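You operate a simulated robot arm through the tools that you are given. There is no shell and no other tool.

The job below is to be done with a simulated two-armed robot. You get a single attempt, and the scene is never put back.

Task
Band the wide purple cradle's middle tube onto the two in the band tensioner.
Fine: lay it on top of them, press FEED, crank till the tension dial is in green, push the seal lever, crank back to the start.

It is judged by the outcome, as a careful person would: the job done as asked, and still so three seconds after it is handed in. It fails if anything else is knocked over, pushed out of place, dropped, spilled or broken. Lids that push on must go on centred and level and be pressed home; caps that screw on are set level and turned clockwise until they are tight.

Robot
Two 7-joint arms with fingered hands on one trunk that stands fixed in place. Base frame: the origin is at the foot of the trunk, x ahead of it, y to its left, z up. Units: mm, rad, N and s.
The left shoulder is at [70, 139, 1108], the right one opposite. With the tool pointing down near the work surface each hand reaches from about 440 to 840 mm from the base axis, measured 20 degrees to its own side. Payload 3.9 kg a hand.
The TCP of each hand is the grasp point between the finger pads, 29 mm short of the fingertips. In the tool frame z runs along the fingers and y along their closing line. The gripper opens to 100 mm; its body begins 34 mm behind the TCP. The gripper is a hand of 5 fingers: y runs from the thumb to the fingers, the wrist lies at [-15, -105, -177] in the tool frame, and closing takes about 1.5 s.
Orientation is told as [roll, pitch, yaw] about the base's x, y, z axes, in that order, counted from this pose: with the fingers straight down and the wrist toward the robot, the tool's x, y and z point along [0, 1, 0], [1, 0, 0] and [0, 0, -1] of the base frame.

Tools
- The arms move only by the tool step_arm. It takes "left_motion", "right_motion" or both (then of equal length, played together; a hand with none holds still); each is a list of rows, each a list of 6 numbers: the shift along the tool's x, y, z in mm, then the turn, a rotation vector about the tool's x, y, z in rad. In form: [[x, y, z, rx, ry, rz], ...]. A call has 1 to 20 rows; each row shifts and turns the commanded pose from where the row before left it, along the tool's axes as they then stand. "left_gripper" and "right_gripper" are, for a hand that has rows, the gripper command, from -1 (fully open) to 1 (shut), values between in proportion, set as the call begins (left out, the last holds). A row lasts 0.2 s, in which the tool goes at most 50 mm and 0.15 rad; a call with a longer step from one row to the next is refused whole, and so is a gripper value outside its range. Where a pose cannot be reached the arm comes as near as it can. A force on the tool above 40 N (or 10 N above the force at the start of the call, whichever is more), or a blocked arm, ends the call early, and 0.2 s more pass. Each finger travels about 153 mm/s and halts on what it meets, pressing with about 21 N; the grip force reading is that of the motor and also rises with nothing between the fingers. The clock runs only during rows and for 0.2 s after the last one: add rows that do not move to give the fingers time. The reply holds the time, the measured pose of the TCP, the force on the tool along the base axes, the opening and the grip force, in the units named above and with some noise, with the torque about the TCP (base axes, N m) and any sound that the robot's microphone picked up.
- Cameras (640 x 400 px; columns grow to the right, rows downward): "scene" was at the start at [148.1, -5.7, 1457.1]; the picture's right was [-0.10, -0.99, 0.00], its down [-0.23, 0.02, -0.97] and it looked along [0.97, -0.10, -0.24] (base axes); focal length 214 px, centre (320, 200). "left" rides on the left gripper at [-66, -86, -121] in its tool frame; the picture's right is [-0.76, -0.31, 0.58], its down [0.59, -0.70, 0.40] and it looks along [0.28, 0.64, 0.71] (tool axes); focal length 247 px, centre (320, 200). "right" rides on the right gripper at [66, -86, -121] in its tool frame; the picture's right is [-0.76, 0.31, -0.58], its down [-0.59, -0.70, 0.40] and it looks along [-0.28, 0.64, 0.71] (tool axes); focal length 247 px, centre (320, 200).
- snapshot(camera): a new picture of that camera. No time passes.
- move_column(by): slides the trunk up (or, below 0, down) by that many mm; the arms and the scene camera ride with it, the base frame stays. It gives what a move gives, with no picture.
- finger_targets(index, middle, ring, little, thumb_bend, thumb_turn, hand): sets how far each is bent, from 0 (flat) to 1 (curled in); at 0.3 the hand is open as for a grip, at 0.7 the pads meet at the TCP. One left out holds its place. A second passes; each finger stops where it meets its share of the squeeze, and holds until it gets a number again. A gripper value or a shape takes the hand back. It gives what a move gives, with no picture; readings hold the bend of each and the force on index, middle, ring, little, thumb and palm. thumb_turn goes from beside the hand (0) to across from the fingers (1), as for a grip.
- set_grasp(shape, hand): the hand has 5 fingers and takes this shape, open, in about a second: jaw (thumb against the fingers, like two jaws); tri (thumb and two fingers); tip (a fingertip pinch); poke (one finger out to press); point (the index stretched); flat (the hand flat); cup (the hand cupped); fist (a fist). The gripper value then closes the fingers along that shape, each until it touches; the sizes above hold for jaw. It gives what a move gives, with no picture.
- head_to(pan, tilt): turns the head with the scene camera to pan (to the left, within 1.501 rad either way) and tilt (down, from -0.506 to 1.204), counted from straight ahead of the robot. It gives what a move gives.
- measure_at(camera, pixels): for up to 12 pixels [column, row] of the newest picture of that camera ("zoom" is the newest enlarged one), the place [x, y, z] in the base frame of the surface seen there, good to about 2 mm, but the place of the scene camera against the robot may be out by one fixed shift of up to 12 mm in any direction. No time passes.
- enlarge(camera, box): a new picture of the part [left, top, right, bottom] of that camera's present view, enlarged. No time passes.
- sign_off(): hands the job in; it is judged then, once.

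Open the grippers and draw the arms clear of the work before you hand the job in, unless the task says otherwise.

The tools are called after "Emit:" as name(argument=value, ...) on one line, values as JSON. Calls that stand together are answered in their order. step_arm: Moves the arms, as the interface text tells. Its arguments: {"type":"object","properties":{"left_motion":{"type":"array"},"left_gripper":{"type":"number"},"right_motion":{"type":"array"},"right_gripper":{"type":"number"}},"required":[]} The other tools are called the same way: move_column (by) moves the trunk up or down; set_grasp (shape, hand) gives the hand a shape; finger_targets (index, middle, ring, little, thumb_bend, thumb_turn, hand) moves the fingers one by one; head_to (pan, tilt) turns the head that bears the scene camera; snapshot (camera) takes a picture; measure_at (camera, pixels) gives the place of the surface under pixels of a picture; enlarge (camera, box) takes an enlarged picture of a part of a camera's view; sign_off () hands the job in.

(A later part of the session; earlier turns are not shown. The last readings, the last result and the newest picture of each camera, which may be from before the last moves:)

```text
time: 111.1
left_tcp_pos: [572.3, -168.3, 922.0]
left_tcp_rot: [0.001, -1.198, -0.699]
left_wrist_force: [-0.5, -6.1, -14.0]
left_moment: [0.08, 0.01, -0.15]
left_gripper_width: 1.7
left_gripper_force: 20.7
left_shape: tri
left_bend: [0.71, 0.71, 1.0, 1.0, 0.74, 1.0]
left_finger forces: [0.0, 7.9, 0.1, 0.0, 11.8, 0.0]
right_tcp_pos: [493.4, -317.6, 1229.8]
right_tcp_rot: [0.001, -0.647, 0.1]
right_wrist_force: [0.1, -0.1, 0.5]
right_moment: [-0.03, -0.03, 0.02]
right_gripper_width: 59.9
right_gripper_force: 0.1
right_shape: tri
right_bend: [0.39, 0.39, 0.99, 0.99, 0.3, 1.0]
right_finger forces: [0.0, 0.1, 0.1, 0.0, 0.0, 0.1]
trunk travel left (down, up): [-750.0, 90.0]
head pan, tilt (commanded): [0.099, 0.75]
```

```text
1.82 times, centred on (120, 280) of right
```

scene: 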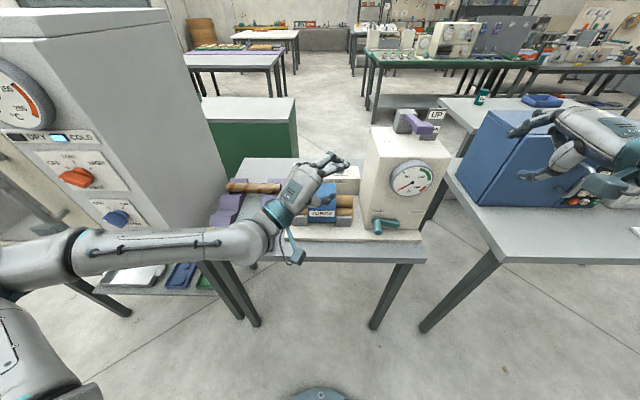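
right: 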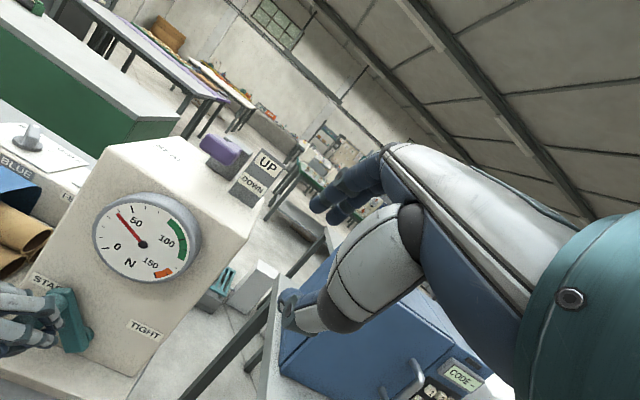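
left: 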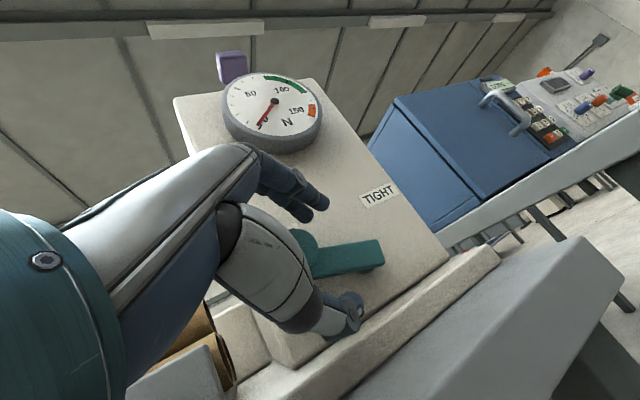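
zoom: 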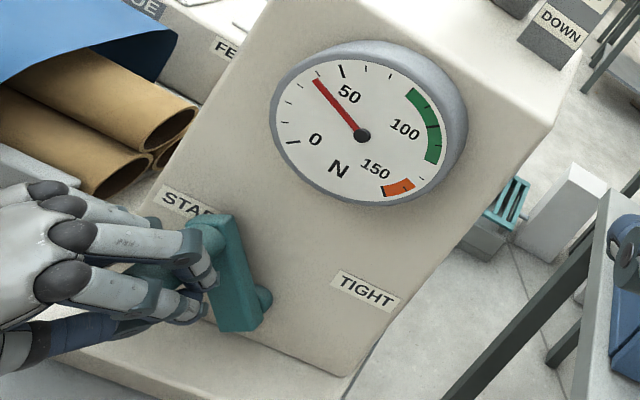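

Dial ~40 with modest forces. I continue another 20° along the arc.

Emit:
step_arm(left_motion=[[-3.32, 5.1, 1.6, 0, 0, 0], [-3.57, 4.8, 2.0, 0, 0, 0], [-3.8, 4.4, 2.4, 0, 0, 0], [-4.0, 4.0, 2.75, 0, 0, 0], [0, 0, 0, 0, 0, 0]])

Emit:
snapshot(camera="right")

Emit:
enlarge(camera="right", box=[0, 170, 240, 390])

```text
time: 112.3
left_tcp_pos: [572.8, -190.8, 932.3]
left_tcp_rot: [0.0, -1.192, -0.701]
left_wrist_force: [-5.9, -0.7, -28.7]
left_moment: [0.14, 0.15, -0.22]
left_gripper_width: 3.9
left_gripper_force: 21.1
left_shape: tri
left_bend: [0.71, 0.72, 1.0, 1.0, 0.74, 1.0]
left_finger forces: [4.0, 13.3, 0.0, 0.0, 20.6, 0.0]
right_tcp_pos: [494.9, -318.8, 1229.1]
right_tcp_rot: [0.002, -0.647, 0.097]
right_wrist_force: [-0.5, 0.3, -0.3]
right_moment: [-0.03, 0.0, 0.03]
right_gripper_width: 60.1
right_gripper_force: 0.1
right_shape: tri
right_bend: [0.39, 0.39, 0.99, 0.99, 0.3, 1.0]
right_finger forces: [0.0, 0.0, 0.1, 0.0, 0.0, 0.0]
trunk travel left (down, up): [-750.0, 90.0]
head pan, tilt (commanded): [0.099, 0.75]
```

```text
taken
```

right: 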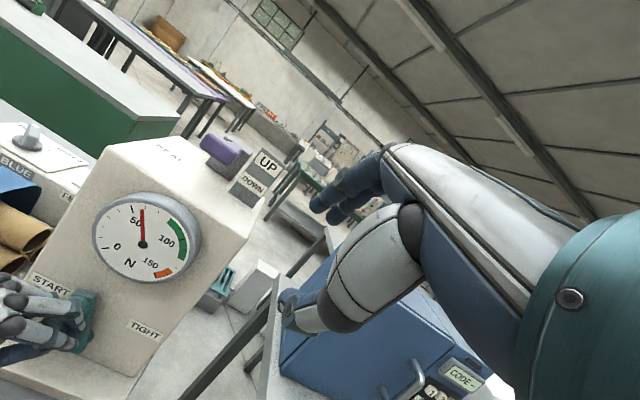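

```text
1.82 times, centred on (120, 280) of right
```

zoom: 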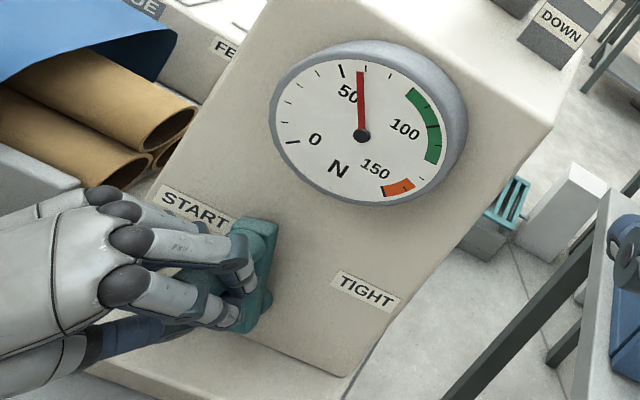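

Dial ~58; downward reaction 29 N means I'm lifting too much. I continue ~18° with less lift.

Emit:
step_arm(left_motion=[[-4.25, 1.0, 4.3, 0, 0, 0], [-4.25, 1.9, 3.95, 0, 0, 0], [-4.25, 1.9, 3.95, 0, 0, 0], [0, 0, 0, 0, 0, 0]])

Emit:
snapshot(camera="right")

Emit:
enlarge(camera="right", box=[0, 170, 240, 390])

```text
time: 113.3
left_tcp_pos: [576.2, -208.0, 936.1]
left_tcp_rot: [0.0, -1.2, -0.7]
left_wrist_force: [-5.6, 0.9, -14.6]
left_moment: [-0.15, 0.05, 0.01]
left_gripper_width: 3.2
left_gripper_force: 20.8
left_shape: tri
left_bend: [0.71, 0.72, 1.0, 1.0, 0.74, 1.0]
left_finger forces: [0.0, 0.4, 0.0, 0.0, 12.9, 0.0]
right_tcp_pos: [492.9, -316.8, 1229.8]
right_tcp_rot: [0.001, -0.649, 0.098]
right_wrist_force: [-1.1, -0.7, 0.4]
right_moment: [-0.04, -0.01, 0.01]
right_gripper_width: 59.9
right_gripper_force: 0.0
right_shape: tri
right_bend: [0.39, 0.39, 0.99, 0.99, 0.3, 1.0]
right_finger forces: [0.1, 0.0, 0.0, 0.0, 0.0, 0.1]
trunk travel left (down, up): [-750.0, 90.0]
head pan, tilt (commanded): [0.099, 0.75]
```

```text
taken
```

right: 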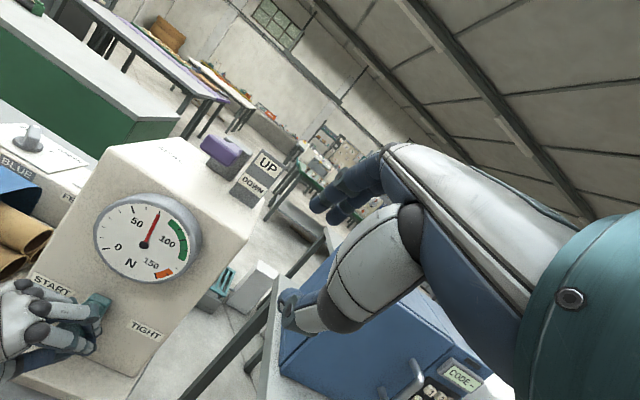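

```text
1.82 times, centred on (120, 280) of right
```

zoom: 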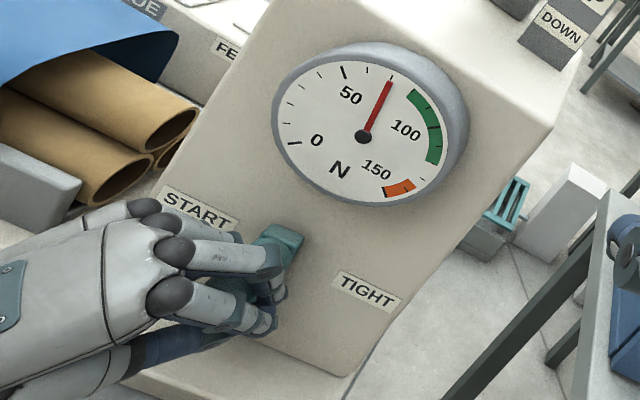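

Dial ~72, green starts near 85. I go on ~15° in three rows.

Emit:
step_arm(left_motion=[[-4.5, 1.9, 4.2, 0, 0, 0], [-4.5, 1.6, 4.3, 0, 0, 0], [-4.5, 1.2, 4.45, 0, 0, 0], [0, 0, 0, 0, 0, 0]])

Emit:
snapshot(camera="right")

Emit:
enlarge(camera="right", box=[0, 170, 240, 390])

```text
time: 114.3
left_tcp_pos: [577.4, -225.2, 936.2]
left_tcp_rot: [-0.002, -1.198, -0.697]
left_wrist_force: [-4.1, 6.0, -15.9]
left_moment: [-0.02, 0.02, 0.0]
left_gripper_width: 2.5
left_gripper_force: 21.0
left_shape: tri
left_bend: [0.71, 0.73, 1.0, 1.0, 0.74, 1.0]
left_finger forces: [0.0, 0.8, 0.1, 0.0, 14.2, 0.1]
right_tcp_pos: [493.9, -316.0, 1230.1]
right_tcp_rot: [-0.001, -0.649, 0.1]
right_wrist_force: [1.1, 0.4, -0.1]
right_moment: [-0.03, -0.02, 0.0]
right_gripper_width: 59.9
right_gripper_force: 0.1
right_shape: tri
right_bend: [0.39, 0.39, 0.99, 0.99, 0.3, 1.0]
right_finger forces: [0.0, 0.1, 0.0, 0.0, 0.0, 0.0]
trunk travel left (down, up): [-750.0, 90.0]
head pan, tilt (commanded): [0.099, 0.75]
```

```text
taken
```

right: 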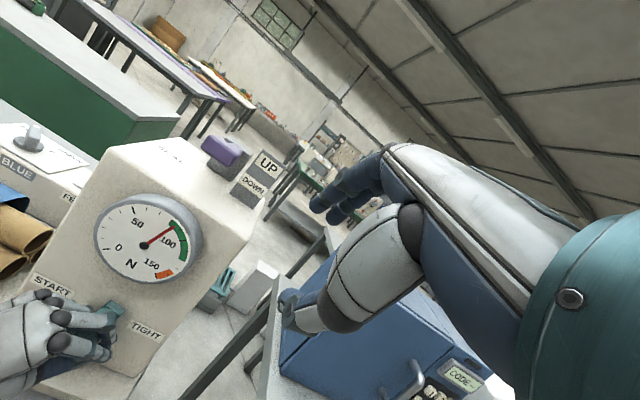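

```text
1.82 times, centred on (120, 280) of right
```

zoom: 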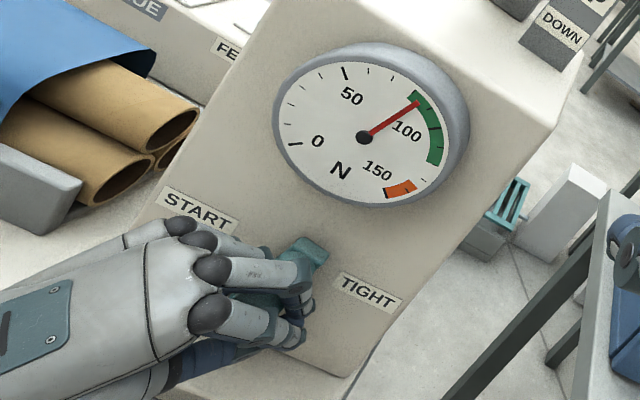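

Dial ~91, just inside green. I turn ~8° more to get to the middle of the green.

Emit:
step_arm(left_motion=[[-3.6, 0.4, 3.8, 0, 0, 0], [-3.6, 0.2, 3.8, 0, 0, 0], [0, 0, 0, 0, 0, 0]])

Emit:
snapshot(camera="right")

Emit:
enlarge(camera="right", box=[0, 170, 240, 390])

Emit:
enlarge(camera="scene", box=[270, 100, 460, 270])

```text
time: 115.1
left_tcp_pos: [578.7, -235.0, 934.7]
left_tcp_rot: [-0.003, -1.197, -0.698]
left_wrist_force: [-4.3, 10.7, -18.4]
left_moment: [0.03, -0.02, 0.0]
left_gripper_width: 3.4
left_gripper_force: 21.0
left_shape: tri
left_bend: [0.71, 0.73, 1.0, 1.0, 0.74, 1.0]
left_finger forces: [0.1, 0.1, 0.1, 0.0, 17.8, 0.0]
right_tcp_pos: [493.9, -314.3, 1230.6]
right_tcp_rot: [0.0, -0.65, 0.101]
right_wrist_force: [0.3, 0.2, 1.2]
right_moment: [-0.07, 0.02, 0.0]
right_gripper_width: 60.0
right_gripper_force: 0.1
right_shape: tri
right_bend: [0.39, 0.39, 0.99, 0.99, 0.3, 1.0]
right_finger forces: [0.0, 0.1, 0.0, 0.0, 0.1, 0.0]
trunk travel left (down, up): [-750.0, 90.0]
head pan, tilt (commanded): [0.099, 0.75]
```

```text
taken
```

right: 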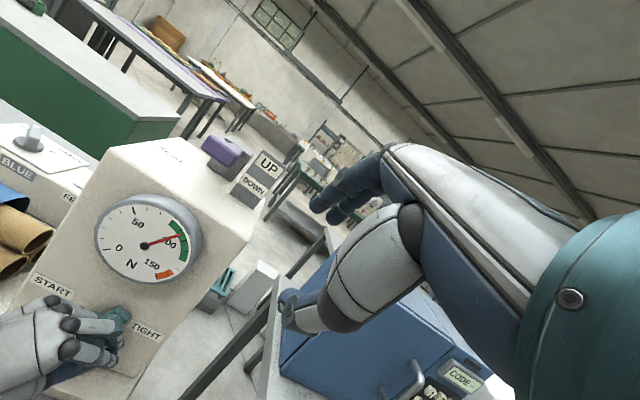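

```text
1.82 times, centred on (120, 280) of right
```

zoom: 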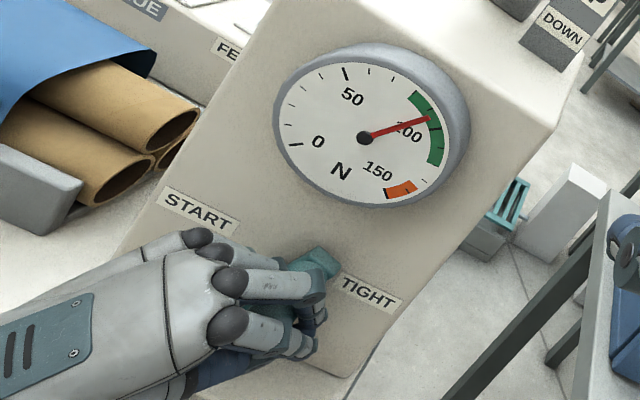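

```text
2.35 times, centred on (365, 185) of scene
```

zoom: 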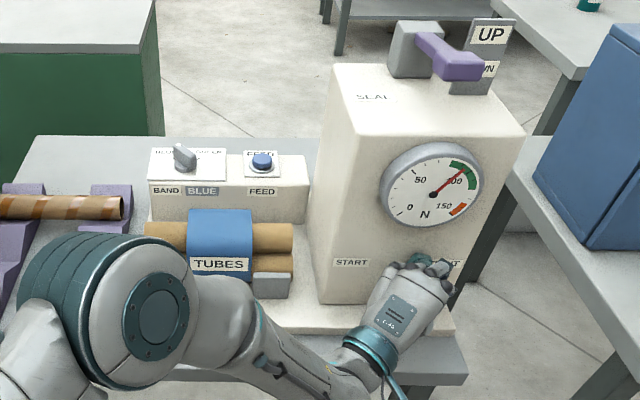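

The needle is at ~100, the middle of the green. The left hand holds the crank there while I measure the SEAL lever for the right hand.

Emit:
enlarge(camera="scene", box=[380, 95, 460, 150])

Emit:
measure_at(camera="zoom", pixels=[[330, 190], [300, 195], [420, 190], [440, 225], [360, 240], [430, 255], [250, 130], [215, 110], [180, 140], [340, 160], [400, 215], [300, 240]])

Emit:
enlarge(camera="right", box=[160, 90, 320, 230])

Emit:
measure_at(camera="zoom", pixels=[[260, 160], [230, 150], [290, 160], [250, 175], [230, 175], [280, 175], [245, 140], [300, 150], [320, 190]])

```text
7.27 times, centred on (420, 122) of scene
```

zoom: 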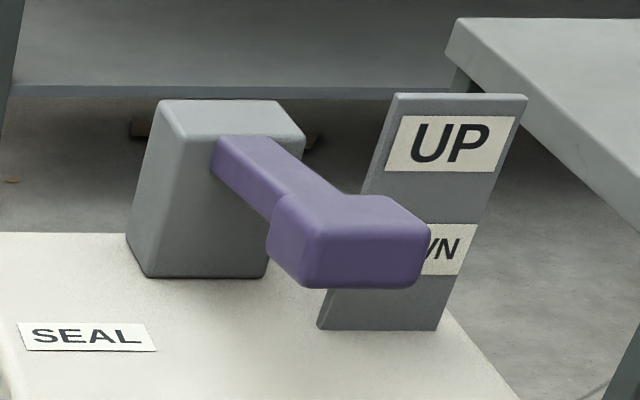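

```text
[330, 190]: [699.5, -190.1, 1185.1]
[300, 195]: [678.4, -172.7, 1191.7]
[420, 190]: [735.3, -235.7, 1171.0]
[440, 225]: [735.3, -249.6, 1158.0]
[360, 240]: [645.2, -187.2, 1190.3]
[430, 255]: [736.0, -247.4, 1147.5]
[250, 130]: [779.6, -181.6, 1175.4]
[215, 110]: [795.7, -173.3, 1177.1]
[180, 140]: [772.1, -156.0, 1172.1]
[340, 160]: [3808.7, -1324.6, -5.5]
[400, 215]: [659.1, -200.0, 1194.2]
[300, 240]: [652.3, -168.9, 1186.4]
```

```text
2.86 times, centred on (240, 160) of right
```

zoom: 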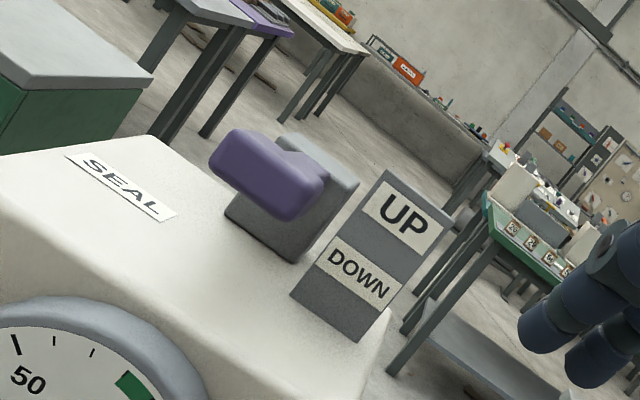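

```text
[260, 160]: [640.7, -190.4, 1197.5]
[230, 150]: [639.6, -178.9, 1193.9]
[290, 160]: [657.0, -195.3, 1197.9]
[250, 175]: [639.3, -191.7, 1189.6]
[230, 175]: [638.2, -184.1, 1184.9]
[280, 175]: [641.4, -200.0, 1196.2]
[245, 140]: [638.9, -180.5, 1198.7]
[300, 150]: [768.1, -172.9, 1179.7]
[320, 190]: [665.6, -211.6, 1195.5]
```

The lever's grip block spans x≈639–675, y≈−168…−212 with top z≈1199. I shape the right hand to poke and bring it above the block; the left hand keeps holding.

Emit:
set_grasp(shape="poke", hand="right")

Emit:
step_arm(right_motion=[[0, 12.1, -15.9, 0, 0, 0], [0, 12.1, -15.9, 0, 0, 0], [21.5, 21.9, 22.4, 0, 0, 0], [21.5, 21.9, 22.4, 0, 0, 0], [21.5, 21.9, 22.4, 0, 0, 0], [21.5, 21.9, 22.4, 0, 0, 0], [0, 0, 0, 0, 0, 0]])

Emit:
snapshot(camera="right")

Emit:
snapshot(camera="scene")

```text
time: 116.0
left_tcp_pos: [579.1, -235.1, 933.7]
left_tcp_rot: [-0.004, -1.197, -0.696]
left_wrist_force: [-4.4, 10.8, -20.2]
left_moment: [0.03, 0.0, -0.06]
left_gripper_width: 3.9
left_gripper_force: 21.5
left_shape: tri
left_bend: [0.71, 0.73, 1.0, 1.0, 0.74, 1.0]
left_finger forces: [0.1, 0.1, 0.1, 0.1, 18.9, 0.1]
right_tcp_pos: [493.9, -315.3, 1229.9]
right_tcp_rot: [0.0, -0.646, 0.101]
right_wrist_force: [0.7, -0.2, 0.0]
right_moment: [-0.02, 0.03, -0.01]
right_gripper_width: 0.2
right_gripper_force: 0.2
right_shape: poke
right_bend: [0.7, 0.7, 0.99, 0.99, 1.0, 1.0]
right_finger forces: [0.0, 0.0, 0.0, 0.1, 0.1, 0.0]
trunk travel left (down, up): [-750.0, 90.0]
head pan, tilt (commanded): [0.099, 0.75]
```

```text
time: 117.6
left_tcp_pos: [578.8, -235.2, 933.8]
left_tcp_rot: [0.001, -1.2, -0.698]
left_wrist_force: [-4.0, 10.2, -19.3]
left_moment: [-0.01, 0.0, 0.0]
left_gripper_width: 3.8
left_gripper_force: 21.4
left_shape: tri
left_bend: [0.71, 0.73, 1.0, 1.0, 0.74, 1.0]
left_finger forces: [0.1, 0.1, 0.1, 0.0, 18.0, 0.0]
right_tcp_pos: [607.6, -218.5, 1253.0]
right_tcp_rot: [0.001, -0.651, 0.098]
right_wrist_force: [0.7, 0.5, 0.1]
right_moment: [0.01, -0.04, 0.02]
right_gripper_width: 0.1
right_gripper_force: 0.1
right_shape: poke
right_bend: [0.7, 0.7, 0.99, 0.99, 1.0, 1.0]
right_finger forces: [0.0, 0.0, 0.1, 0.0, 0.1, 0.0]
trunk travel left (down, up): [-750.0, 90.0]
head pan, tilt (commanded): [0.099, 0.75]
```

```text
taken
```

right: 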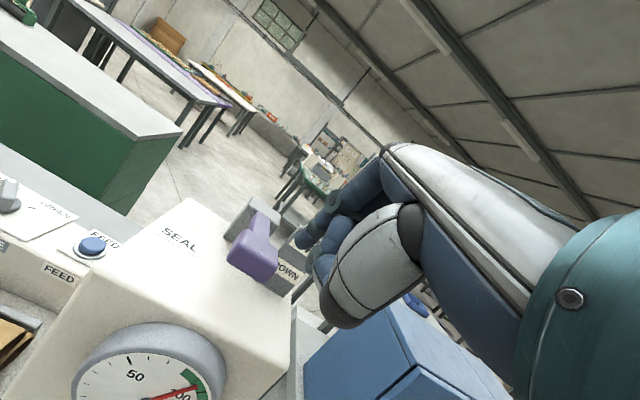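

```text
taken
```

scene: 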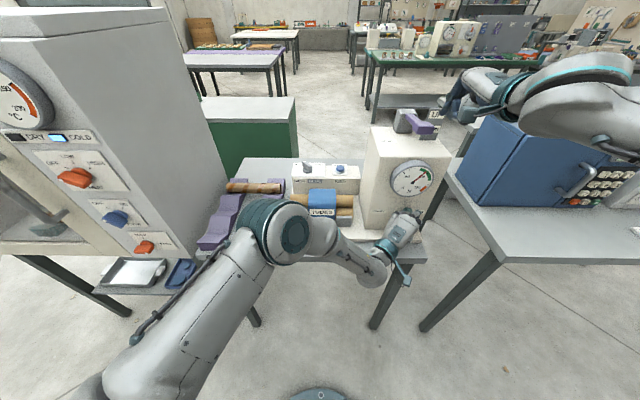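

The left hand holds steady. I measure the right fingertip (≈(304,238)) and the lever block (≈(255,255)) in the right camera.

Emit:
measure_at(camera="right", pixels=[[306, 238], [302, 243], [312, 228], [300, 236], [252, 258], [240, 240], [265, 240], [230, 262], [270, 272], [250, 230]])

Emit:
enlarge(camera="right", box=[180, 160, 380, 330])

Emit:
enlarge(camera="scene", box=[360, 60, 500, 220])

```text
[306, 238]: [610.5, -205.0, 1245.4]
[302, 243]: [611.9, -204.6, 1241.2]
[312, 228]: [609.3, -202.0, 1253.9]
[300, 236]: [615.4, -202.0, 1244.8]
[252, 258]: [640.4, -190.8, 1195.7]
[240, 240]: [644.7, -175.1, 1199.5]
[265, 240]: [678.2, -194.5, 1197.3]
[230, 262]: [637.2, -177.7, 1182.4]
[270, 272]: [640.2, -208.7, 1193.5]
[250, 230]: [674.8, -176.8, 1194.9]
```

```text
2.35 times, centred on (280, 245) of right
```

zoom: 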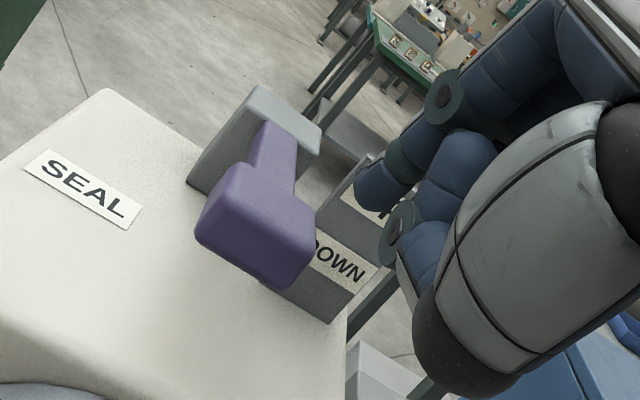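

```text
2.50 times, centred on (430, 140) of scene
```

zoom: 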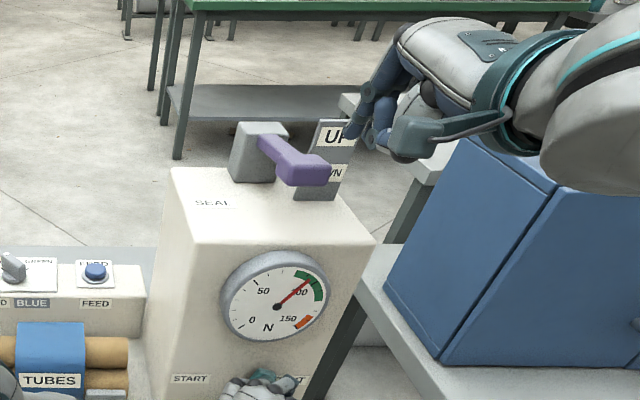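

Both tips must move ≈32 mm forward and 25 mm left to be over the block. I do that at constant height, then look.

Emit:
step_arm(right_motion=[[11, 13.8, 10.5, 0, 0, 0], [11.1, 13.9, 10.5, 0, 0, 0], [0, -6.0, 8.0, 0, 0, 0], [0, 0, 0, 0, 0, 0]])

Emit:
snapshot(camera="right")

Emit:
enlarge(camera="right", box=[180, 160, 380, 330])

Emit:
enlarge(camera="scene", box=[360, 60, 500, 220])

```text
time: 118.6
left_tcp_pos: [579.0, -235.2, 933.8]
left_tcp_rot: [-0.003, -1.198, -0.696]
left_wrist_force: [-3.1, 8.6, -17.6]
left_moment: [0.01, 0.0, -0.01]
left_gripper_width: 3.9
left_gripper_force: 21.0
left_shape: tri
left_bend: [0.71, 0.73, 1.0, 1.0, 0.74, 1.0]
left_finger forces: [0.1, 0.1, 0.0, 0.0, 17.7, 0.1]
right_tcp_pos: [639.7, -190.0, 1243.0]
right_tcp_rot: [-0.003, -0.65, 0.101]
right_wrist_force: [0.8, -0.9, 0.2]
right_moment: [0.01, 0.01, -0.02]
right_gripper_width: 0.1
right_gripper_force: 0.1
right_shape: poke
right_bend: [0.7, 0.7, 0.99, 0.99, 1.0, 1.0]
right_finger forces: [0.0, 0.0, 0.0, 0.1, 0.0, 0.1]
trunk travel left (down, up): [-750.0, 90.0]
head pan, tilt (commanded): [0.099, 0.75]
```

```text
taken
```

right: 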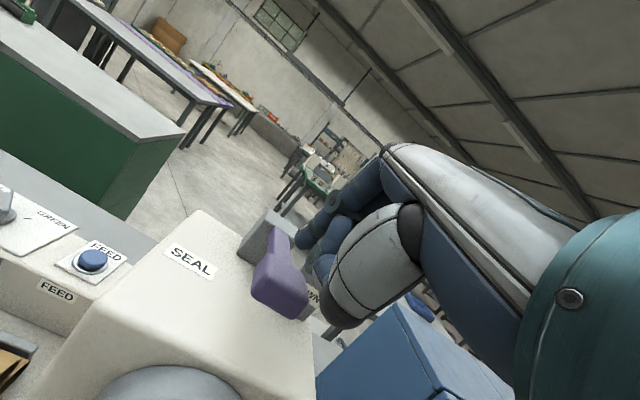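

```text
2.35 times, centred on (280, 245) of right
```

zoom: 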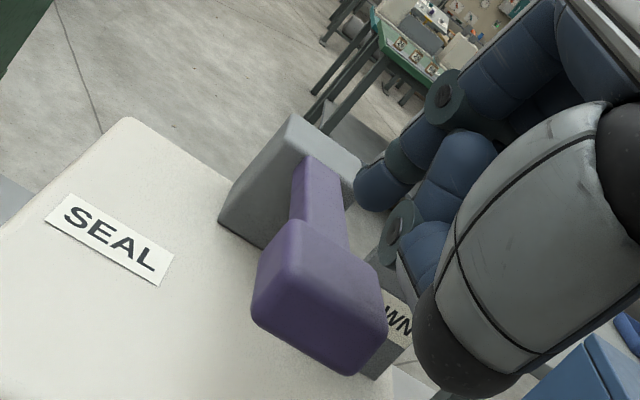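

```text
2.50 times, centred on (430, 140) of scene
```

zoom: 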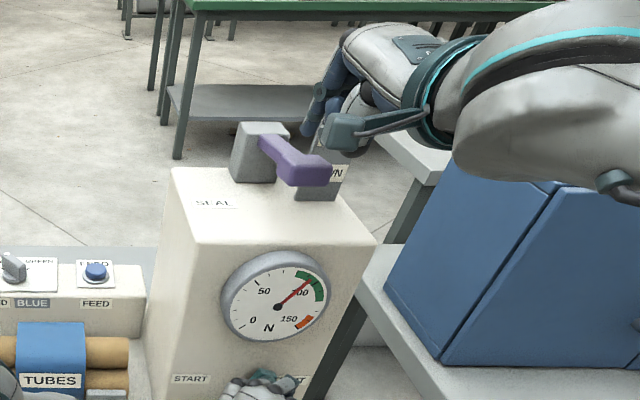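

Tips are over the block, ~19 mm above it. I lower 16 mm, then push down in small steps.

Emit:
step_arm(right_motion=[[0, -4.84, 6.37, 0, 0, 0], [0, -4.84, 6.37, 0, 0, 0], [0, 0, 0, 0, 0, 0]])

Emit:
step_arm(right_motion=[[0, -1.8, 2.4, 0, 0, 0], [0, -1.8, 2.4, 0, 0, 0], [0, -1.8, 2.4, 0, 0, 0], [0, 0, 0, 0, 0, 0]])

Emit:
snapshot(camera="right")

Emit:
enlarge(camera="scene", box=[360, 60, 500, 220])

```text
time: 119.4
left_tcp_pos: [577.4, -235.1, 934.0]
left_tcp_rot: [-0.002, -1.2, -0.698]
left_wrist_force: [-3.7, 9.0, -17.3]
left_moment: [-0.01, -0.04, -0.01]
left_gripper_width: 3.7
left_gripper_force: 21.2
left_shape: tri
left_bend: [0.71, 0.73, 1.0, 1.0, 0.74, 1.0]
left_finger forces: [0.1, 0.2, 0.1, 0.1, 17.5, 0.0]
right_tcp_pos: [638.4, -191.4, 1227.5]
right_tcp_rot: [-0.001, -0.647, 0.1]
right_wrist_force: [-0.3, -0.4, -0.3]
right_moment: [0.0, 0.02, -0.02]
right_gripper_width: 0.1
right_gripper_force: 0.1
right_shape: poke
right_bend: [0.7, 0.7, 0.99, 0.99, 1.0, 1.0]
right_finger forces: [0.0, 0.1, 0.0, 0.0, 0.0, 0.0]
trunk travel left (down, up): [-750.0, 90.0]
head pan, tilt (commanded): [0.099, 0.75]
```

```text
time: 120.4
left_tcp_pos: [577.3, -236.0, 933.0]
left_tcp_rot: [-0.002, -1.197, -0.698]
left_wrist_force: [-3.0, 9.0, -18.2]
left_moment: [-0.05, -0.03, -0.01]
left_gripper_width: 4.2
left_gripper_force: 21.5
left_shape: tri
left_bend: [0.71, 0.73, 1.0, 1.0, 0.74, 1.0]
left_finger forces: [0.0, 0.1, 0.1, 0.1, 17.7, 0.0]
right_tcp_pos: [638.5, -192.3, 1219.5]
right_tcp_rot: [-0.003, -0.649, 0.101]
right_wrist_force: [-0.7, 1.3, 1.6]
right_moment: [-0.03, 0.01, 0.0]
right_gripper_width: 0.0
right_gripper_force: 0.1
right_shape: poke
right_bend: [0.7, 0.7, 0.99, 0.99, 1.0, 1.0]
right_finger forces: [0.1, 1.5, 0.0, 0.0, 0.0, 0.1]
trunk travel left (down, up): [-750.0, 90.0]
head pan, tilt (commanded): [0.099, 0.75]
```

```text
taken
```

right: 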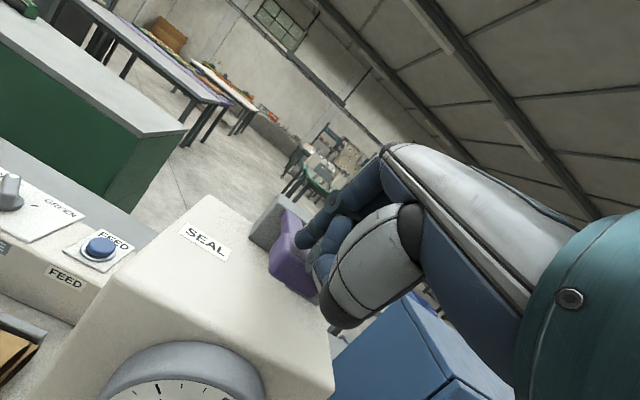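

```text
2.50 times, centred on (430, 140) of scene
```

zoom: 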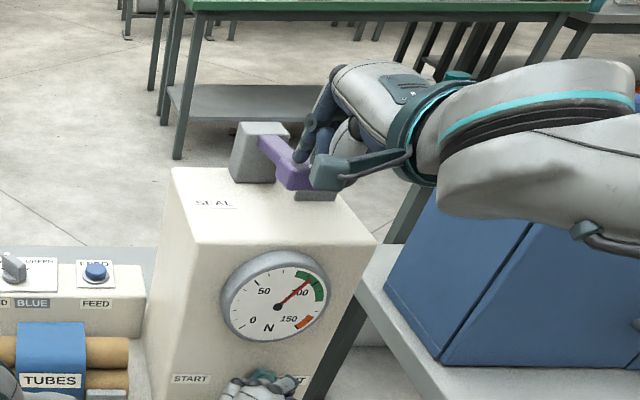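

Contact with the lever is felt (1.5 N), and the dial is still in green. I push down 16 mm further.

Emit:
step_arm(right_motion=[[0, -2.4, 3.2, 0, 0, 0], [0, -2.4, 3.2, 0, 0, 0], [0, -2.4, 3.2, 0, 0, 0], [0, -2.4, 3.2, 0, 0, 0], [0, 0, 0, 0, 0, 0]])

Emit:
snapshot(camera="right")

Emit:
enlarge(camera="scene", box=[360, 60, 500, 220])

```text
time: 121.6
left_tcp_pos: [578.9, -234.5, 934.8]
left_tcp_rot: [-0.004, -1.199, -0.696]
left_wrist_force: [-1.9, 8.3, -19.3]
left_moment: [0.0, -0.04, -0.03]
left_gripper_width: 4.0
left_gripper_force: 21.2
left_shape: tri
left_bend: [0.71, 0.73, 1.0, 1.0, 0.74, 1.0]
left_finger forces: [0.0, 0.1, 0.0, 0.0, 17.8, 0.0]
right_tcp_pos: [639.3, -193.3, 1202.0]
right_tcp_rot: [-0.001, -0.649, 0.1]
right_wrist_force: [-0.8, 1.6, 3.3]
right_moment: [0.01, -0.08, 0.01]
right_gripper_width: 0.0
right_gripper_force: 0.0
right_shape: poke
right_bend: [0.7, 0.7, 0.99, 0.99, 1.0, 1.0]
right_finger forces: [0.0, 3.5, 0.1, 0.0, 0.0, 0.0]
trunk travel left (down, up): [-750.0, 90.0]
head pan, tilt (commanded): [0.099, 0.75]
```

```text
taken
```

right: 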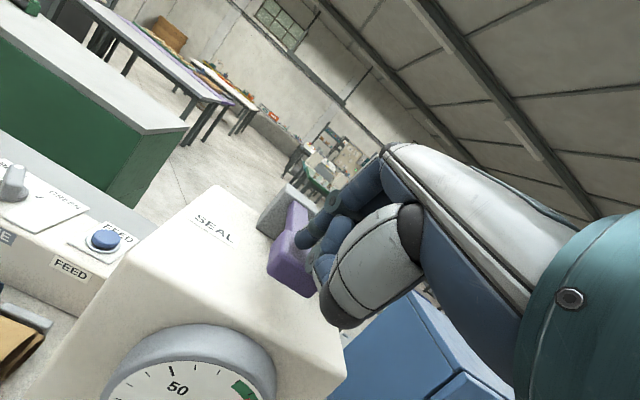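

```text
2.50 times, centred on (430, 140) of scene
```

zoom: 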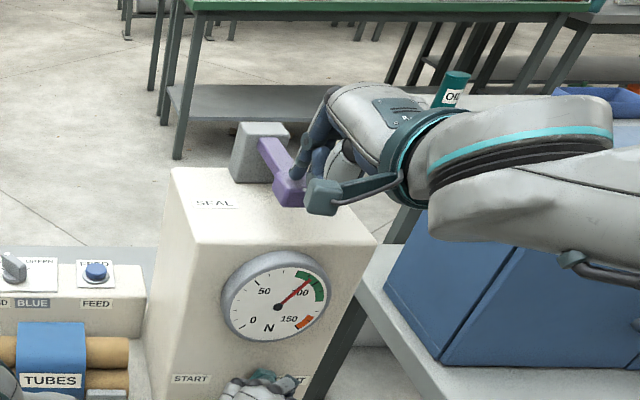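

The lever is moving down with only ~3.5 N. I push 16 mm more.

Emit:
step_arm(right_motion=[[0, -2.4, 3.2, 0, 0, 0], [0, -2.4, 3.2, 0, 0, 0], [0, -2.4, 3.2, 0, 0, 0], [0, -2.4, 3.2, 0, 0, 0], [0, 0, 0, 0, 0, 0]])

Emit:
snapshot(camera="right")

Emit:
enlarge(camera="scene", box=[360, 60, 500, 220])

```text
time: 122.8
left_tcp_pos: [577.3, -234.6, 934.3]
left_tcp_rot: [-0.002, -1.198, -0.698]
left_wrist_force: [0.1, 9.1, -18.9]
left_moment: [-0.01, -0.04, -0.02]
left_gripper_width: 3.9
left_gripper_force: 20.9
left_shape: tri
left_bend: [0.71, 0.73, 1.0, 1.0, 0.74, 1.0]
left_finger forces: [0.0, 0.0, 0.0, 0.0, 18.1, 0.0]
right_tcp_pos: [638.4, -194.1, 1187.9]
right_tcp_rot: [-0.002, -0.65, 0.101]
right_wrist_force: [-1.6, 1.5, 6.0]
right_moment: [0.0, -0.06, 0.0]
right_gripper_width: 0.0
right_gripper_force: 0.1
right_shape: poke
right_bend: [0.7, 0.7, 0.99, 0.99, 1.0, 1.0]
right_finger forces: [0.0, 6.0, 0.0, 0.1, 0.1, 0.0]
trunk travel left (down, up): [-750.0, 90.0]
head pan, tilt (commanded): [0.099, 0.75]
```

```text
taken
```

right: 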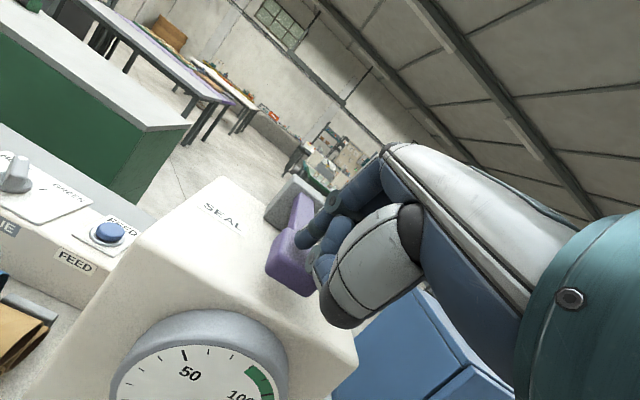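

```text
2.50 times, centred on (430, 140) of scene
```

zoom: 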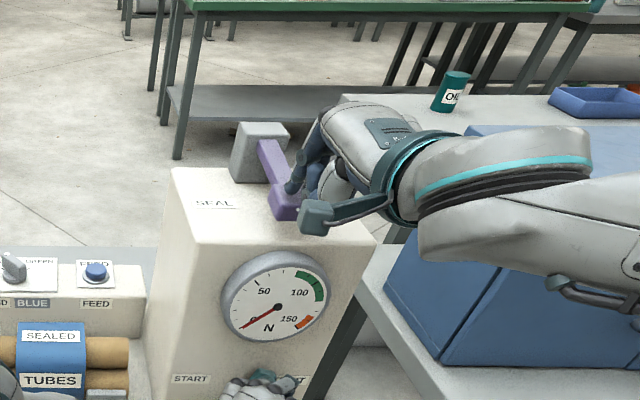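

The band now reads "SEALED" and the dial has dropped to 0. I lift the right hand off the lever.

Emit:
step_arm(right_motion=[[0, 2.4, -3.2, 0, 0, 0], [0, 4.8, -6.4, 0, 0, 0], [0, 9.7, -12.7, 0, 0, 0], [0, 12.1, -15.9, 0, 0, 0], [0, 12.1, -15.9, 0, 0, 0], [0, 12.1, -15.9, 0, 0, 0], [0, 0, 0, 0, 0, 0]])

Emit:
snapshot(camera="right")

Emit:
enlarge(camera="scene", box=[270, 80, 460, 260])

```text
time: 124.4
left_tcp_pos: [578.0, -235.6, 933.5]
left_tcp_rot: [-0.001, -1.199, -0.7]
left_wrist_force: [-2.3, 7.7, -17.2]
left_moment: [-0.03, 0.02, 0.03]
left_gripper_width: 3.8
left_gripper_force: 20.9
left_shape: tri
left_bend: [0.71, 0.73, 1.0, 1.0, 0.74, 1.0]
left_finger forces: [0.0, 0.2, 0.0, 0.0, 16.7, 0.0]
right_tcp_pos: [640.4, -192.0, 1273.9]
right_tcp_rot: [0.0, -0.65, 0.101]
right_wrist_force: [-0.5, 0.3, 0.1]
right_moment: [0.03, -0.03, -0.02]
right_gripper_width: 0.1
right_gripper_force: 0.1
right_shape: poke
right_bend: [0.7, 0.7, 0.99, 0.99, 1.0, 1.0]
right_finger forces: [0.0, 0.0, 0.1, 0.0, 0.0, 0.0]
trunk travel left (down, up): [-750.0, 90.0]
head pan, tilt (commanded): [0.099, 0.75]
```

```text
taken
```

right: 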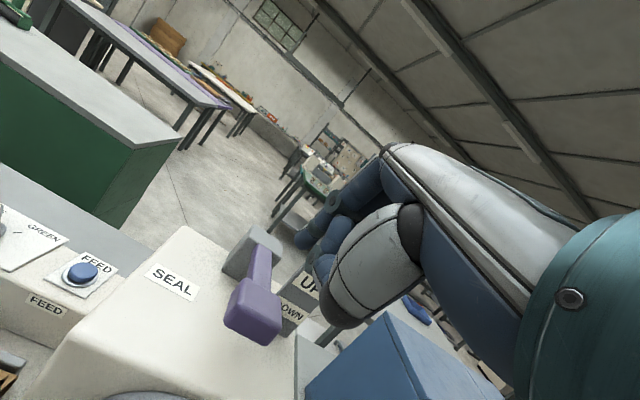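

```text
2.22 times, centred on (365, 170) of scene
```

zoom: 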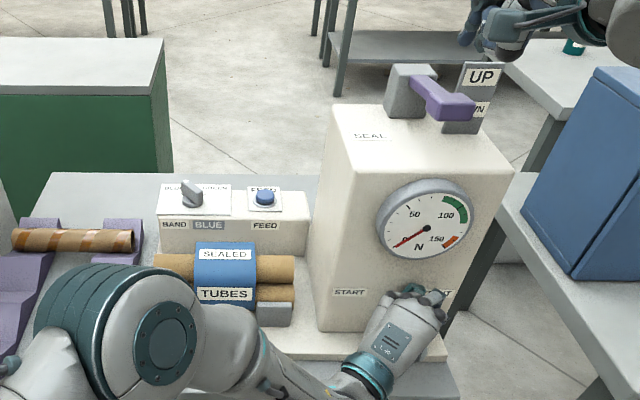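

The lever has sprung back up and the seal is made. I move the right hand back to its viewing place to watch the crank.

Emit:
step_arm(right_motion=[[-21.5, -29.4, -13.8, 0, 0, 0], [-21.5, -29.4, -13.8, 0, 0, 0], [-21.5, -29.4, -13.8, 0, 0, 0], [-21.5, -29.4, -13.8, 0, 0, 0], [-21.5, -29.4, -13.8, 0, 0, 0], [0, 0, 0, 0, 0, 0]])

Emit:
snapshot(camera="right")

Emit:
enlarge(camera="right", box=[0, 170, 240, 390])

```text
time: 125.8
left_tcp_pos: [579.0, -235.3, 933.3]
left_tcp_rot: [-0.003, -1.199, -0.697]
left_wrist_force: [-2.8, 6.2, -16.2]
left_moment: [-0.07, -0.05, -0.02]
left_gripper_width: 3.8
left_gripper_force: 21.4
left_shape: tri
left_bend: [0.71, 0.73, 1.0, 1.0, 0.74, 1.0]
left_finger forces: [0.0, 0.3, 0.0, 0.0, 15.8, 0.0]
right_tcp_pos: [495.6, -317.7, 1241.9]
right_tcp_rot: [-0.002, -0.647, 0.102]
right_wrist_force: [0.2, 0.6, 0.5]
right_moment: [0.02, 0.01, -0.04]
right_gripper_width: 0.0
right_gripper_force: 0.0
right_shape: poke
right_bend: [0.7, 0.7, 0.99, 0.99, 1.0, 1.0]
right_finger forces: [0.1, 0.0, 0.0, 0.1, 0.0, 0.0]
trunk travel left (down, up): [-750.0, 90.0]
head pan, tilt (commanded): [0.099, 0.75]
```

```text
taken
```

right: 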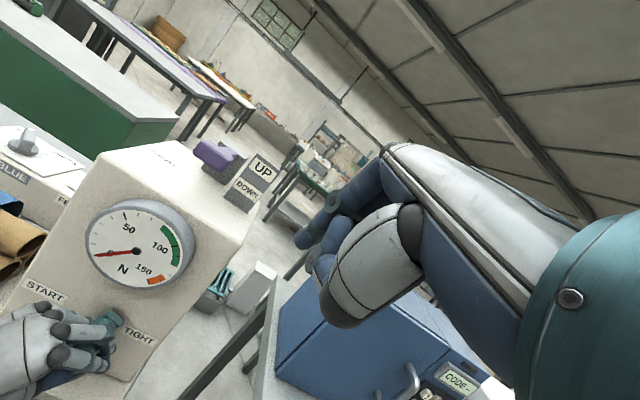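

```text
1.82 times, centred on (120, 280) of right
```

zoom: 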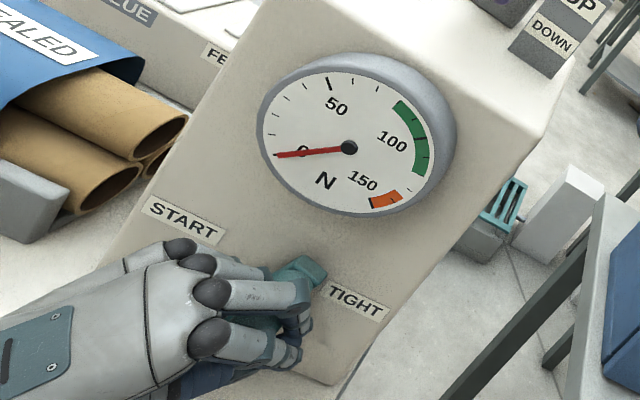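

The crank can now go back. I retrace the arc to the left, first ~25°.

Emit:
step_arm(left_motion=[[3.6, -0.6, -3.7, 0, 0, 0], [3.6, -0.7, -3.7, 0, 0, 0], [4.5, -1.5, -4.3, 0, 0, 0], [4.5, -1.8, -4.2, 0, 0, 0], [4.5, -2.1, -4.1, 0, 0, 0], [0, 0, 0, 0, 0, 0]])

Emit:
snapshot(camera="right")

Emit:
enlarge(camera="right", box=[0, 170, 240, 390])

```text
time: 127.2
left_tcp_pos: [574.8, -205.6, 935.5]
left_tcp_rot: [0.0, -1.199, -0.699]
left_wrist_force: [1.1, -0.9, -7.2]
left_moment: [-0.11, -0.03, -0.01]
left_gripper_width: 1.3
left_gripper_force: 20.8
left_shape: tri
left_bend: [0.71, 0.73, 1.0, 1.0, 0.74, 1.0]
left_finger forces: [0.1, 0.1, 0.0, 0.1, 6.4, 0.0]
right_tcp_pos: [494.1, -320.0, 1240.5]
right_tcp_rot: [0.0, -0.649, 0.099]
right_wrist_force: [-1.2, 0.1, -0.6]
right_moment: [-0.03, -0.02, 0.02]
right_gripper_width: 0.0
right_gripper_force: 0.1
right_shape: poke
right_bend: [0.7, 0.7, 0.99, 0.99, 1.0, 1.0]
right_finger forces: [0.1, 0.1, 0.1, 0.1, 0.0, 0.0]
trunk travel left (down, up): [-750.0, 90.0]
head pan, tilt (commanded): [0.099, 0.75]
```

```text
taken
```

right: 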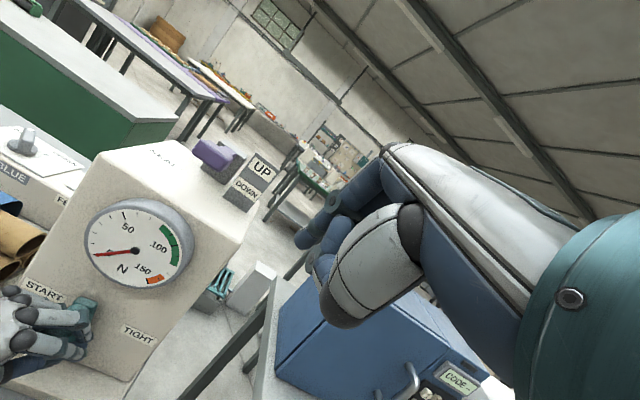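

```text
1.82 times, centred on (120, 280) of right
```

zoom: 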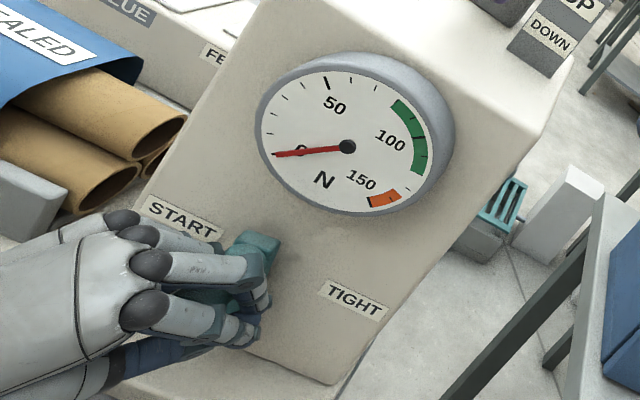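

The crank follows with low force. I continue back another ~35°, keeping slightly lower.

Emit:
step_arm(left_motion=[[4.25, -2.2, -3.8, 0, 0, 0], [4.25, -2.5, -3.7, 0, 0, 0], [4.25, -2.8, -3.6, 0, 0, 0], [3.8, -4.5, -2.5, 0, 0, 0], [3.4, -4.9, -2.1, 0, 0, 0], [0, 0, 0, 0, 0, 0]])

Emit:
snapshot(camera="right")

Emit:
enlarge(camera="right", box=[0, 170, 240, 390])

```text
time: 128.6
left_tcp_pos: [571.4, -177.1, 925.6]
left_tcp_rot: [0.001, -1.2, -0.702]
left_wrist_force: [-0.4, -3.4, -2.5]
left_moment: [-0.08, 0.03, 0.03]
left_gripper_width: 0.2
left_gripper_force: 20.7
left_shape: tri
left_bend: [0.71, 0.73, 1.0, 1.0, 0.74, 1.0]
left_finger forces: [0.0, 0.0, 0.0, 0.0, 3.7, 0.0]
right_tcp_pos: [493.5, -319.8, 1240.8]
right_tcp_rot: [0.002, -0.649, 0.1]
right_wrist_force: [-1.5, 0.0, -0.3]
right_moment: [0.01, 0.02, -0.02]
right_gripper_width: 0.0
right_gripper_force: 0.0
right_shape: poke
right_bend: [0.7, 0.7, 0.99, 0.99, 1.0, 1.0]
right_finger forces: [0.0, 0.1, 0.0, 0.1, 0.0, 0.0]
trunk travel left (down, up): [-750.0, 90.0]
head pan, tilt (commanded): [0.099, 0.75]
```

```text
taken
```

right: 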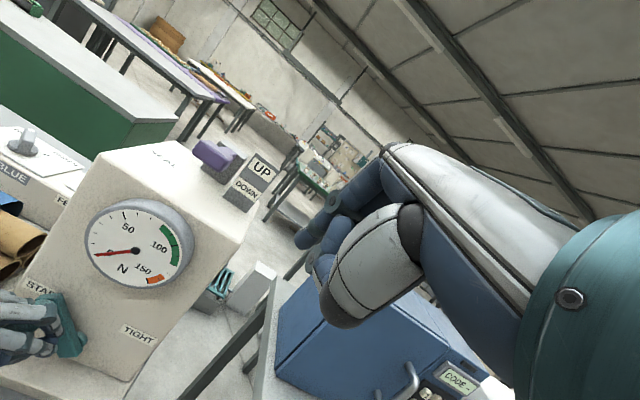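

```text
1.82 times, centred on (120, 280) of right
```

zoom: 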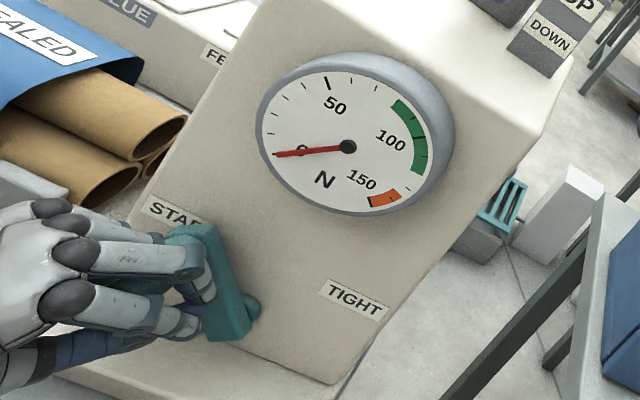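

Forces are small. I continue ~25° further down toward START.

Emit:
step_arm(left_motion=[[3.2, -5.2, -1.7, 0, 0, 0], [3.0, -5.5, -1.3, 0, 0, 0], [2.8, -5.7, -1.0, 0, 0, 0], [2.5, -5.9, -0.6, 0, 0, 0], [0, 0, 0, 0, 0, 0]])

Emit:
snapshot(camera="right")

Emit:
enlarge(camera="right", box=[0, 170, 240, 390])

```text
time: 129.8
left_tcp_pos: [568.9, -161.4, 906.1]
left_tcp_rot: [0.003, -1.201, -0.701]
left_wrist_force: [-0.8, -0.4, -0.4]
left_moment: [-0.04, -0.02, 0.0]
left_gripper_width: 0.3
left_gripper_force: 20.9
left_shape: tri
left_bend: [0.71, 0.72, 1.0, 1.0, 0.74, 1.0]
left_finger forces: [0.0, 0.1, 0.1, 0.0, 1.1, 0.0]
right_tcp_pos: [493.8, -319.6, 1242.9]
right_tcp_rot: [0.001, -0.648, 0.103]
right_wrist_force: [0.1, 0.0, -0.2]
right_moment: [-0.01, -0.03, -0.05]
right_gripper_width: 0.3
right_gripper_force: 0.0
right_shape: poke
right_bend: [0.7, 0.7, 0.99, 0.99, 1.0, 1.0]
right_finger forces: [0.1, 0.0, 0.0, 0.1, 0.1, 0.0]
trunk travel left (down, up): [-750.0, 90.0]
head pan, tilt (commanded): [0.099, 0.75]
```

```text
taken
```

right: 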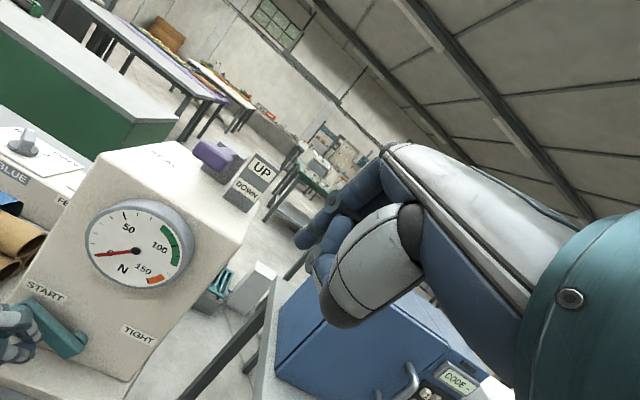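

```text
1.82 times, centred on (120, 280) of right
```

zoom: 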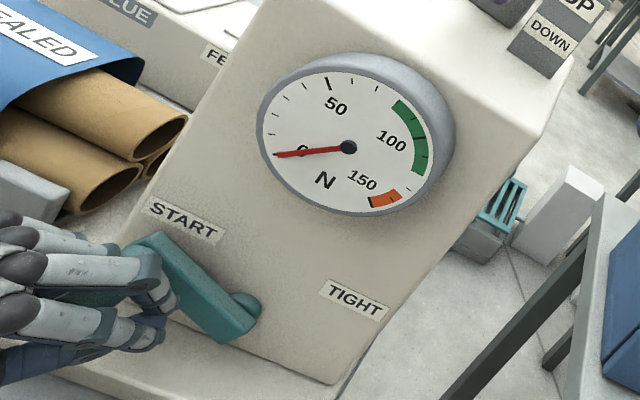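

About 10–12° remain to START. I continue down in small rows.

Emit:
step_arm(left_motion=[[1.8, -5.6, 0.2, 0, 0, 0], [1.6, -5.6, 0.4, 0, 0, 0], [0, 0, 0, 0, 0, 0]])

Emit:
snapshot(camera="right")

Emit:
enlarge(camera="right", box=[0, 170, 240, 390])

```text
time: 130.6
left_tcp_pos: [568.7, -157.2, 895.2]
left_tcp_rot: [0.006, -1.199, -0.704]
left_wrist_force: [-1.8, -3.6, 0.2]
left_moment: [-0.09, 0.01, 0.0]
left_gripper_width: 0.0
left_gripper_force: 20.7
left_shape: tri
left_bend: [0.71, 0.72, 1.0, 1.0, 0.74, 1.0]
left_finger forces: [0.1, 0.0, 0.0, 0.0, 3.7, 0.0]
right_tcp_pos: [493.1, -319.7, 1242.1]
right_tcp_rot: [-0.001, -0.651, 0.1]
right_wrist_force: [-0.2, -0.1, 0.4]
right_moment: [0.0, 0.01, -0.04]
right_gripper_width: 0.1
right_gripper_force: 0.1
right_shape: poke
right_bend: [0.7, 0.7, 0.99, 0.99, 1.0, 1.0]
right_finger forces: [0.0, 0.0, 0.1, 0.0, 0.0, 0.0]
trunk travel left (down, up): [-750.0, 90.0]
head pan, tilt (commanded): [0.099, 0.75]
```

```text
taken
```

right: 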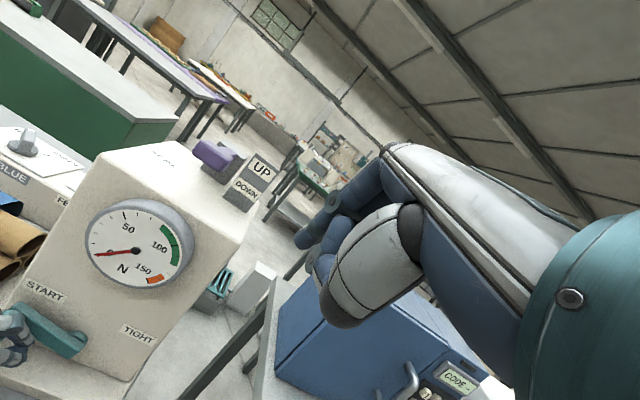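

```text
1.82 times, centred on (120, 280) of right
```

zoom: 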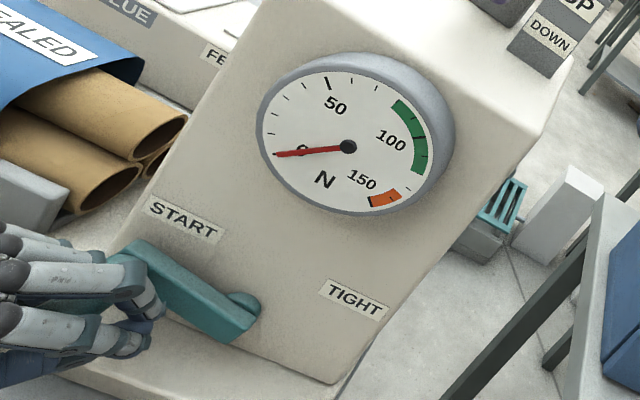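

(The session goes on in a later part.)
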